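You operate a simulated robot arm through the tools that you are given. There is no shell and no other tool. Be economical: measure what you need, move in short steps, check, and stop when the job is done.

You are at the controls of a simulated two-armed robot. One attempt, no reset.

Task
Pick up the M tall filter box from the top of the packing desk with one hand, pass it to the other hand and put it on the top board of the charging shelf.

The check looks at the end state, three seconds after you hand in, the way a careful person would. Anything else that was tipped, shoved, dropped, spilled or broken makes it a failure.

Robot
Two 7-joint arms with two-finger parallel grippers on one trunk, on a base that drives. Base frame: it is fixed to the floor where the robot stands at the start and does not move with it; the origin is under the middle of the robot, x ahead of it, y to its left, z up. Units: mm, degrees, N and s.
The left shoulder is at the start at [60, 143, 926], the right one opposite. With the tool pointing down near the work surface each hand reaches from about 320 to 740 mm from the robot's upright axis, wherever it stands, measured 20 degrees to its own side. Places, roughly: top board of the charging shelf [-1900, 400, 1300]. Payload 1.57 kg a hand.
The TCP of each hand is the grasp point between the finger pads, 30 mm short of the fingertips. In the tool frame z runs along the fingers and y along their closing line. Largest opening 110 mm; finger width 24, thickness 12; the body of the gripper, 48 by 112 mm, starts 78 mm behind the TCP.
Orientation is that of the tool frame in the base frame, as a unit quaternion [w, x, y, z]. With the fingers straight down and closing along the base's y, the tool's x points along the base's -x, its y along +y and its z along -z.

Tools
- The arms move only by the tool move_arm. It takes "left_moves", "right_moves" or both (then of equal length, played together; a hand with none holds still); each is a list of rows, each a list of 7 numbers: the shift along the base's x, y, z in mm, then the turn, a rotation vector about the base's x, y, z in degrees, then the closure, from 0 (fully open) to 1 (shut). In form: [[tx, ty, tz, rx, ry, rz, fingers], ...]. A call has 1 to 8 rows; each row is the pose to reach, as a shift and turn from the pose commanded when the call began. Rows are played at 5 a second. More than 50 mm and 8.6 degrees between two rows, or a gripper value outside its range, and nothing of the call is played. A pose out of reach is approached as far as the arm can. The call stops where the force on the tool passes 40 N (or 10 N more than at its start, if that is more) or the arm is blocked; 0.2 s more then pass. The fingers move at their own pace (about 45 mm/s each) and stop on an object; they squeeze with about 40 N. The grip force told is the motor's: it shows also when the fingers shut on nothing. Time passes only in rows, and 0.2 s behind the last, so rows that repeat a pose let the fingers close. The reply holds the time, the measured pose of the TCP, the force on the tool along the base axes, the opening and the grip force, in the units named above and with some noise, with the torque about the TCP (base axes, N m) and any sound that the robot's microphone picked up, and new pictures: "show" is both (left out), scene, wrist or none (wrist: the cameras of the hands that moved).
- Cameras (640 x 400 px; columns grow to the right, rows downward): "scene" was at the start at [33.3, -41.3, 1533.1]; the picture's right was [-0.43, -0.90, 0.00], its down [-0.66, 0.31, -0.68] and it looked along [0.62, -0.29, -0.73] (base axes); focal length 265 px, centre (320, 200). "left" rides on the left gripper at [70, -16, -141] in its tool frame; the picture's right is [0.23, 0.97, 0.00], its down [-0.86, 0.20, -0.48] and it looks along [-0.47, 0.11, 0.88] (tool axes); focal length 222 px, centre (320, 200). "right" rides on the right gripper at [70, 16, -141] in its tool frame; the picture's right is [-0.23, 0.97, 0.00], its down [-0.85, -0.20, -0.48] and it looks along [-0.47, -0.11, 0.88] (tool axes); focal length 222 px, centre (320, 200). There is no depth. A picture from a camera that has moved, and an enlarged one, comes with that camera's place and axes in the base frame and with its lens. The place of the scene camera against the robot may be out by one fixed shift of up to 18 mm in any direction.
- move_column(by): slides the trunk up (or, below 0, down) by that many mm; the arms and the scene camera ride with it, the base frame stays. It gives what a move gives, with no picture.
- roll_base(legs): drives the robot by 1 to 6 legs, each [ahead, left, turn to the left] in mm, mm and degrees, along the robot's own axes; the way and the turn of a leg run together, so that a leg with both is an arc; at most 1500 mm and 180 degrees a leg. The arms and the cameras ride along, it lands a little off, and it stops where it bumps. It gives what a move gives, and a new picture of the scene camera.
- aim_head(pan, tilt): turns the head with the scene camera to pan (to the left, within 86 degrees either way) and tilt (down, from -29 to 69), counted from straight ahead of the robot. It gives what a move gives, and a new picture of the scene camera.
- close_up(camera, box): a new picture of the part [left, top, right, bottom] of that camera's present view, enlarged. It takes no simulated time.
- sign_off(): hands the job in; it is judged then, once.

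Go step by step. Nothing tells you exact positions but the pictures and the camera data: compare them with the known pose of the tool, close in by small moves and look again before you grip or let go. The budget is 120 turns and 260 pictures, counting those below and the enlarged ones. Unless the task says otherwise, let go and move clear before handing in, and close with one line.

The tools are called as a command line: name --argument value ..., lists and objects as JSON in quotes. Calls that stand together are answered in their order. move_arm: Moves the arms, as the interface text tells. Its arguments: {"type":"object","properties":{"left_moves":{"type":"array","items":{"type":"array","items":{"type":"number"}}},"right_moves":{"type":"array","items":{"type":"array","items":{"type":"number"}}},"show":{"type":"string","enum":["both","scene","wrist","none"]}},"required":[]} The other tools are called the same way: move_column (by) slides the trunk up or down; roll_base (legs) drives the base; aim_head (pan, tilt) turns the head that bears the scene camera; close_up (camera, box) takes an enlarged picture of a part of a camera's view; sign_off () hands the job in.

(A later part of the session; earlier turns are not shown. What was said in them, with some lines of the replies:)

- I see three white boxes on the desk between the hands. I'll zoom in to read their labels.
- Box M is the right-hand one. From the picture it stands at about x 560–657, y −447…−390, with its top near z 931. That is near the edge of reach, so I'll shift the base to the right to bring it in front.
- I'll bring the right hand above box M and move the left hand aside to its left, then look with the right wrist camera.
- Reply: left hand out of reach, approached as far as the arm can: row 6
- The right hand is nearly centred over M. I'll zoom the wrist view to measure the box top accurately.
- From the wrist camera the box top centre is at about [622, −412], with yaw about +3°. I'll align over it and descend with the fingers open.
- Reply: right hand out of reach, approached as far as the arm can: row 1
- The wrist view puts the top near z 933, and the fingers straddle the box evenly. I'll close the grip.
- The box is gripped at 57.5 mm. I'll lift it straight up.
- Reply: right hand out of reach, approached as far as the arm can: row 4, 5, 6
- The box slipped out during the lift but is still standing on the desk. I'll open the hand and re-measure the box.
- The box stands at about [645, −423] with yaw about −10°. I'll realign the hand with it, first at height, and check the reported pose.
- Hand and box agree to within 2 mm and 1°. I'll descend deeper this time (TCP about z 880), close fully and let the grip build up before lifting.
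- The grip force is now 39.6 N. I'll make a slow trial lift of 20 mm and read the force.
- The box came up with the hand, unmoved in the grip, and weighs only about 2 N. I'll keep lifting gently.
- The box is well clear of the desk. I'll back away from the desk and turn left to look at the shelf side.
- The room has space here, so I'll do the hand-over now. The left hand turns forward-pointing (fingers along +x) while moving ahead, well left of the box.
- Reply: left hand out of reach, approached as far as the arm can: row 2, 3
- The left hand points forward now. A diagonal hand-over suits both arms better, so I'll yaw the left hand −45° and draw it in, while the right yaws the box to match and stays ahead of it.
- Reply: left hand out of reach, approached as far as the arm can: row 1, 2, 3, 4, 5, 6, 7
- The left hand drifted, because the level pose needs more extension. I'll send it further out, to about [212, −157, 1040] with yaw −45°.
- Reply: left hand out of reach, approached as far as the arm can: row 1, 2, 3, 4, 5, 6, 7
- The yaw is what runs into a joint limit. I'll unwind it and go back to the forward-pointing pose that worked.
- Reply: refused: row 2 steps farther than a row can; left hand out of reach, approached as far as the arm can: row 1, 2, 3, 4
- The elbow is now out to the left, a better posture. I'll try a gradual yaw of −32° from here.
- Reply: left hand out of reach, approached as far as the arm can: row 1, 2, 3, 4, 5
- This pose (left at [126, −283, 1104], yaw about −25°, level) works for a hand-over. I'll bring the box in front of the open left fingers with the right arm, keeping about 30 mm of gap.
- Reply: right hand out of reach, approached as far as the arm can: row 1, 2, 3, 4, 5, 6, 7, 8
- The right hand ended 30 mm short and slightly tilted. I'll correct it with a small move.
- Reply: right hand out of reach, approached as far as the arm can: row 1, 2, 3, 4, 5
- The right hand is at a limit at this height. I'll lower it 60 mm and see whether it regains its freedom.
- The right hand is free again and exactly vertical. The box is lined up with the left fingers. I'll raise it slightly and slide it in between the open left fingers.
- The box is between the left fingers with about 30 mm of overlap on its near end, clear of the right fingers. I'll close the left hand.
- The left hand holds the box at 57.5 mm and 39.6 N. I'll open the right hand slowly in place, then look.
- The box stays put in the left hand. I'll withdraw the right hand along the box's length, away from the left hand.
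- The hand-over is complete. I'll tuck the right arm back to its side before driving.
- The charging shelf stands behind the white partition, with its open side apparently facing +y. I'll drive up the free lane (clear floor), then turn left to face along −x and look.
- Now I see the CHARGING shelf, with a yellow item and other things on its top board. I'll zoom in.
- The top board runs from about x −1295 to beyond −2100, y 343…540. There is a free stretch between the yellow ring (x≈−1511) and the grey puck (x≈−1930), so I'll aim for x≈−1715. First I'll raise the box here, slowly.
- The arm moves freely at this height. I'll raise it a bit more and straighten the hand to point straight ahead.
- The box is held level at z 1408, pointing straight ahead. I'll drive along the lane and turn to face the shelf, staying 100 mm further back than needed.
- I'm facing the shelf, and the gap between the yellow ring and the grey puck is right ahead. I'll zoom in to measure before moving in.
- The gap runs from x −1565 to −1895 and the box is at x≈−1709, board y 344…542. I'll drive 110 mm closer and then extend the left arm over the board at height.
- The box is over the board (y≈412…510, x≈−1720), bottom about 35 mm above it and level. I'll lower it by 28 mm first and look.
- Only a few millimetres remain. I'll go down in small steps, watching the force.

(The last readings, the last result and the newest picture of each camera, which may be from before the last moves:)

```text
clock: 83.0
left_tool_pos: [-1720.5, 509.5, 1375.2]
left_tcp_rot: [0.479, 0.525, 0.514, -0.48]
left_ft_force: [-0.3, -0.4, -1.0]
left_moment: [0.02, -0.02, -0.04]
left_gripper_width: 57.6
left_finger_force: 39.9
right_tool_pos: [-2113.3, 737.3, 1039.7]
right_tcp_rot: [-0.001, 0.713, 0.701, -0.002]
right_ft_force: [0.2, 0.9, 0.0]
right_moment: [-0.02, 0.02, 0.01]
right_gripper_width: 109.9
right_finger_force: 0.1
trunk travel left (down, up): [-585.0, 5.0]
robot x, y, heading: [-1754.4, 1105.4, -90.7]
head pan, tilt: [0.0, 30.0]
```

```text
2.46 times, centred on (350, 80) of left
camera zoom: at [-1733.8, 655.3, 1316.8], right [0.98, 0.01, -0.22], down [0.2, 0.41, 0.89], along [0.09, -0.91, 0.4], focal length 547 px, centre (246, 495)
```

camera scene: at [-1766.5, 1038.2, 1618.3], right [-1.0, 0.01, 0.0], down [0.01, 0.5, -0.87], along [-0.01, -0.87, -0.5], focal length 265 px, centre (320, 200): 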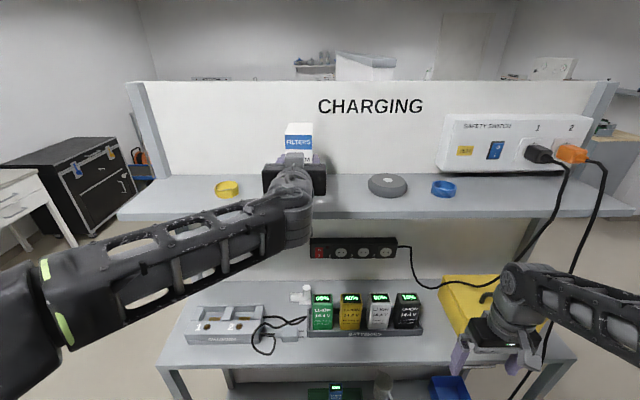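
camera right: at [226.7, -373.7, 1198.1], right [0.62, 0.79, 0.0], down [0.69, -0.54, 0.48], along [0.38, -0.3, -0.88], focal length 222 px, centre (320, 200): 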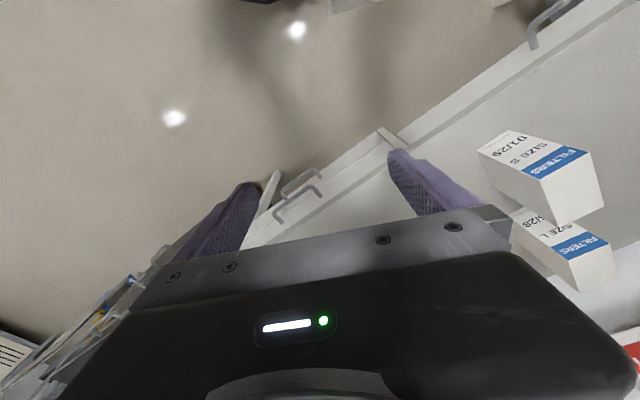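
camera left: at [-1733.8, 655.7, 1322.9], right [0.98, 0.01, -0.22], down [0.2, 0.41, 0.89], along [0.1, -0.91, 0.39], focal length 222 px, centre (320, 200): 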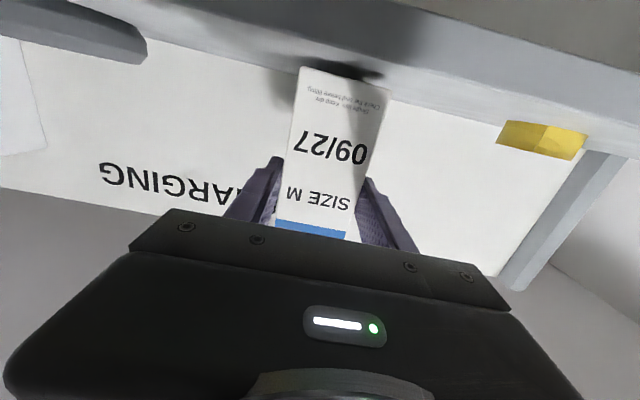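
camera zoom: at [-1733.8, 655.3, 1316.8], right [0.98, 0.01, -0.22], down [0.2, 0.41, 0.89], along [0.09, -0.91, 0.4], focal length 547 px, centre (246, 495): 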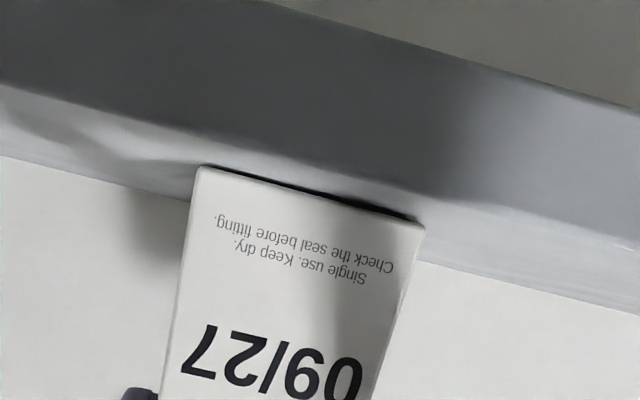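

move_arm --left_moves '[[0, 0, -1, 0, 0, 0, 1], [0, 0, -1.5, 0, 0, 0, 1], [0, 0, -2, 0, 0, 0, 1], [0, 0, -2, 0, 0, 0, 1]]' --show "none"

close_up --camera "left" --box '[270, 40, 430, 120]'

```text
clock: 84.0
left_tool_pos: [-1719.1, 510.8, 1374.5]
left_tcp_rot: [0.48, 0.523, 0.514, -0.481]
left_ft_force: [-1.3, -3.2, 6.9]
left_moment: [-1.04, 0.32, 0.02]
left_gripper_width: 57.4
left_finger_force: 39.9
right_tool_pos: [-2113.0, 738.7, 1038.2]
right_tcp_rot: [0.0, 0.713, 0.701, -0.002]
right_ft_force: [0.8, 0.0, 0.0]
right_moment: [0.02, 0.0, -0.02]
right_gripper_width: 109.8
right_finger_force: 0.0
trunk travel left (down, up): [-585.0, 5.0]
robot x, y, heading: [-1761.3, 1107.7, -90.8]
head pan, tilt: [0.0, 30.0]
```

```text
4.00 times, centred on (350, 80) of left
camera zoom: at [-1733.7, 656.4, 1315.7], right [0.98, 0.01, -0.22], down [0.2, 0.41, 0.89], along [0.1, -0.91, 0.4], focal length 888 px, centre (200, 680)
```

zoom: 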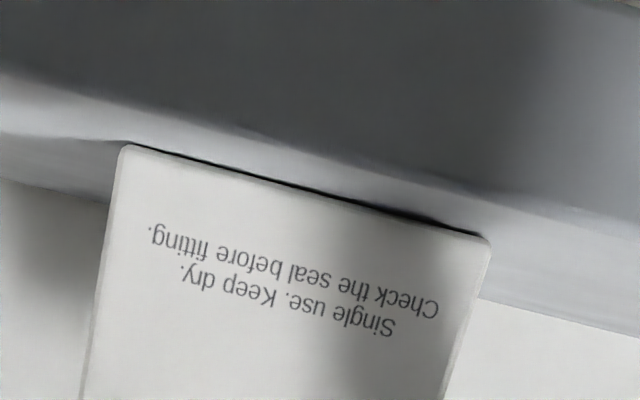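

The box has touched down (about 8 N upward). I'll ease up half a millimetre and open the left fingers.

move_arm --left_moves '[[0, 0, 0.7, 0, 0, 0, 1], [0, 0, 0.7, 0, 0, 0, 0.4], [0, 0, 0.7, 0, 0, 0, 0.2], [0, 0, 0.7, 0, 0, 0, 0], [0, 0, 0.7, 0, 0, 0, 0], [0, 0, 0.7, 0, 0, 0, 0], [0, 0, 0.7, 0, 0, 0, 0]]'

```text
clock: 85.6
left_tool_pos: [-1719.7, 508.8, 1373.3]
left_tcp_rot: [0.48, 0.524, 0.515, -0.48]
left_ft_force: [0.5, 1.1, -0.7]
left_moment: [0.0, -0.01, 0.01]
left_gripper_width: 109.9
left_finger_force: 0.2
right_tool_pos: [-2113.6, 736.6, 1039.9]
right_tcp_rot: [0.0, 0.712, 0.702, -0.002]
right_ft_force: [0.4, -0.4, 0.0]
right_moment: [-0.05, -0.02, -0.02]
right_gripper_width: 110.2
right_finger_force: 0.1
trunk travel left (down, up): [-585.0, 5.0]
robot x, y, heading: [-1754.4, 1107.6, -90.7]
head pan, tilt: [0.0, 30.0]
camera scene: at [-1766.6, 1038.2, 1618.3], right [-1.0, 0.01, 0.0], down [0.01, 0.5, -0.87], along [-0.01, -0.87, -0.5], focal length 265 px, centre (320, 200)
camera left: at [-1733.8, 656.3, 1315.0], right [0.98, 0.01, -0.22], down [0.2, 0.41, 0.89], along [0.09, -0.91, 0.4], focal length 222 px, centre (320, 200)
```

scene: 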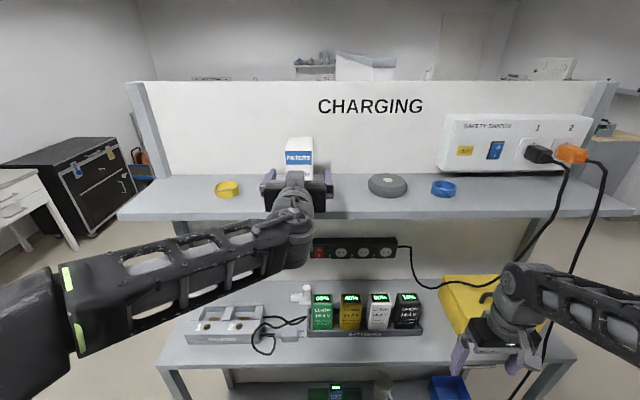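
left: 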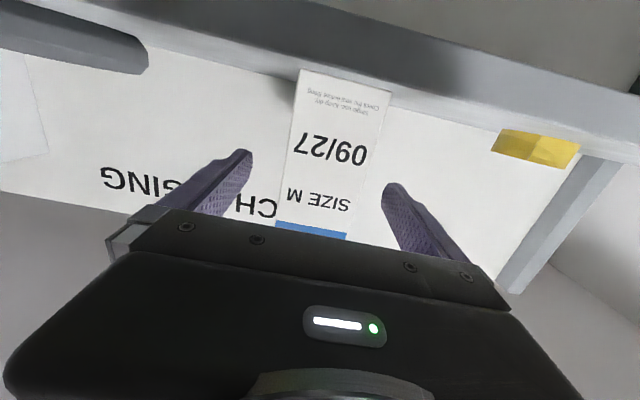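

The fingers are open and the box stands free. I'll withdraw the left hand straight back.

move_arm --left_moves '[[0, 15, 0, 0, 0, 0, 0], [0, 35, 0, 0, 0, 0, 0], [0, 60, 0, 0, 0, 0, 0], [0, 85, 0, 0, 0, 0, 0], [0, 110, 0, 0, 0, 0, 0]]' --show "wrist"

roll_base --legs '[[-200, 0, 0]]'

close_up --camera "scene" --box '[200, 100, 440, 250]'

close_up --camera "left" --box '[160, 40, 480, 240]'

```text
clock: 86.8
left_tool_pos: [-1719.9, 620.6, 1374.1]
left_tcp_rot: [0.479, 0.525, 0.515, -0.48]
left_ft_force: [-0.4, -1.0, 0.2]
left_moment: [-0.04, -0.01, 0.0]
left_gripper_width: 109.9
left_finger_force: 0.1
right_tool_pos: [-2113.1, 737.3, 1040.1]
right_tcp_rot: [0.0, 0.712, 0.702, -0.003]
right_ft_force: [0.1, 0.5, 0.3]
right_moment: [-0.02, 0.01, -0.02]
right_gripper_width: 110.0
right_finger_force: 0.1
trunk travel left (down, up): [-585.0, 5.0]
robot x, y, heading: [-1754.9, 1105.8, -90.9]
head pan, tilt: [0.0, 30.0]
camera left: at [-1733.4, 766.8, 1315.8], right [0.98, 0.01, -0.22], down [0.2, 0.41, 0.89], along [0.09, -0.91, 0.4], focal length 222 px, centre (320, 200)
```

left: 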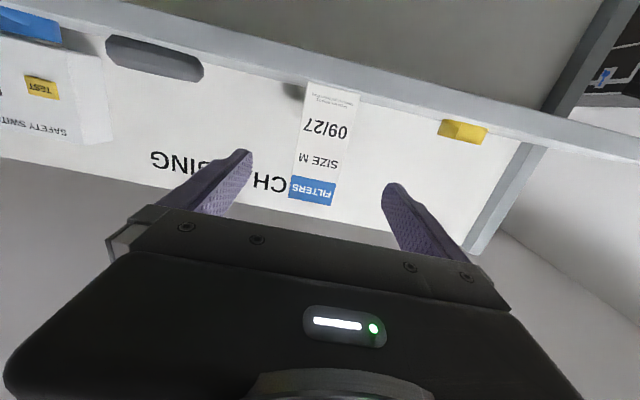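

```text
clock: 88.4
left_tool_pos: [-1716.2, 822.6, 1374.6]
left_tcp_rot: [0.479, 0.524, 0.514, -0.481]
left_ft_force: [-0.8, 0.2, 0.0]
left_moment: [0.01, 0.0, 0.01]
left_gripper_width: 110.0
left_finger_force: 0.2
right_tool_pos: [-2110.9, 941.4, 1040.1]
right_tcp_rot: [-0.001, 0.713, 0.701, -0.003]
right_ft_force: [0.9, 0.1, 0.9]
right_moment: [-0.05, 0.03, -0.02]
right_gripper_width: 109.9
right_finger_force: 0.2
trunk travel left (down, up): [-585.0, 5.0]
robot x, y, heading: [-1748.1, 1312.9, -90.8]
head pan, tilt: [0.0, 30.0]
camera scene: at [-1763.6, 1242.9, 1618.3], right [-1.0, 0.01, 0.0], down [0.01, 0.5, -0.87], along [-0.01, -0.87, -0.5], focal length 265 px, centre (320, 200)
```

scene: 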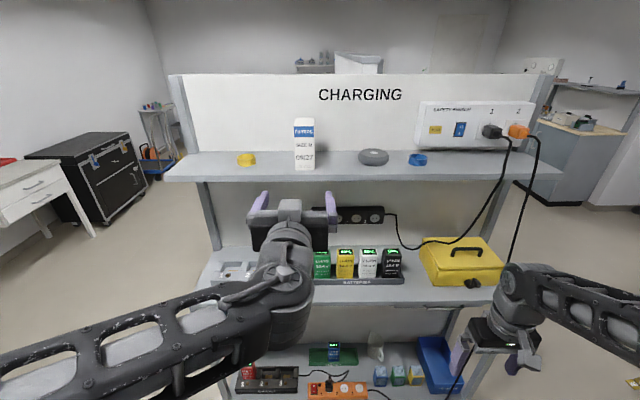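

```text
2.67 times, centred on (320, 175) of scene
camera zoom: at [-1763.6, 1242.9, 1618.3], right [-1.0, 0.01, 0.0], down [0.01, 0.5, -0.87], along [-0.01, -0.87, -0.5], focal length 706 px, centre (320, 267)
```

zoom: 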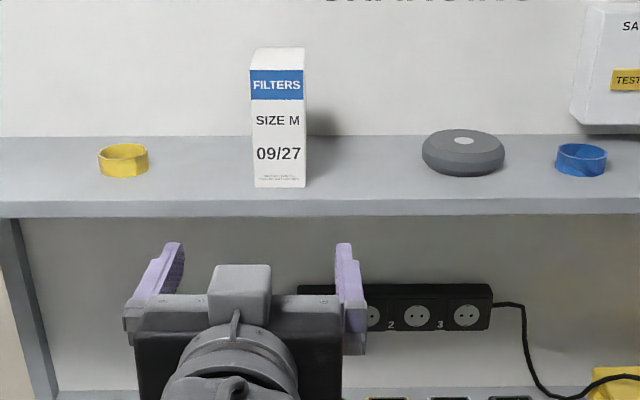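

```text
2.00 times, centred on (320, 140) of left
camera zoom: at [-1730.4, 970.0, 1316.1], right [0.98, 0.01, -0.22], down [0.2, 0.41, 0.89], along [0.1, -0.91, 0.4], focal length 444 px, centre (320, 320)
```

zoom: 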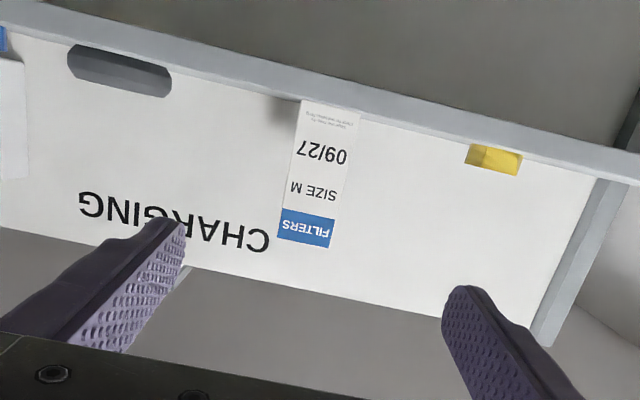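

The M box stands upright and free on the top board of the charging shelf. Its neighbours are where they were and both hands are clear, so I'm handing in.

sign_off

```text
The job is handed in.
```

The M filter box went from the right hand to the left and now stands upright on the top board of the charging shelf. On the first lift it slipped from the right hand and shifted about 20 mm on the desk but stayed upright, and I saw nothing else disturbed.
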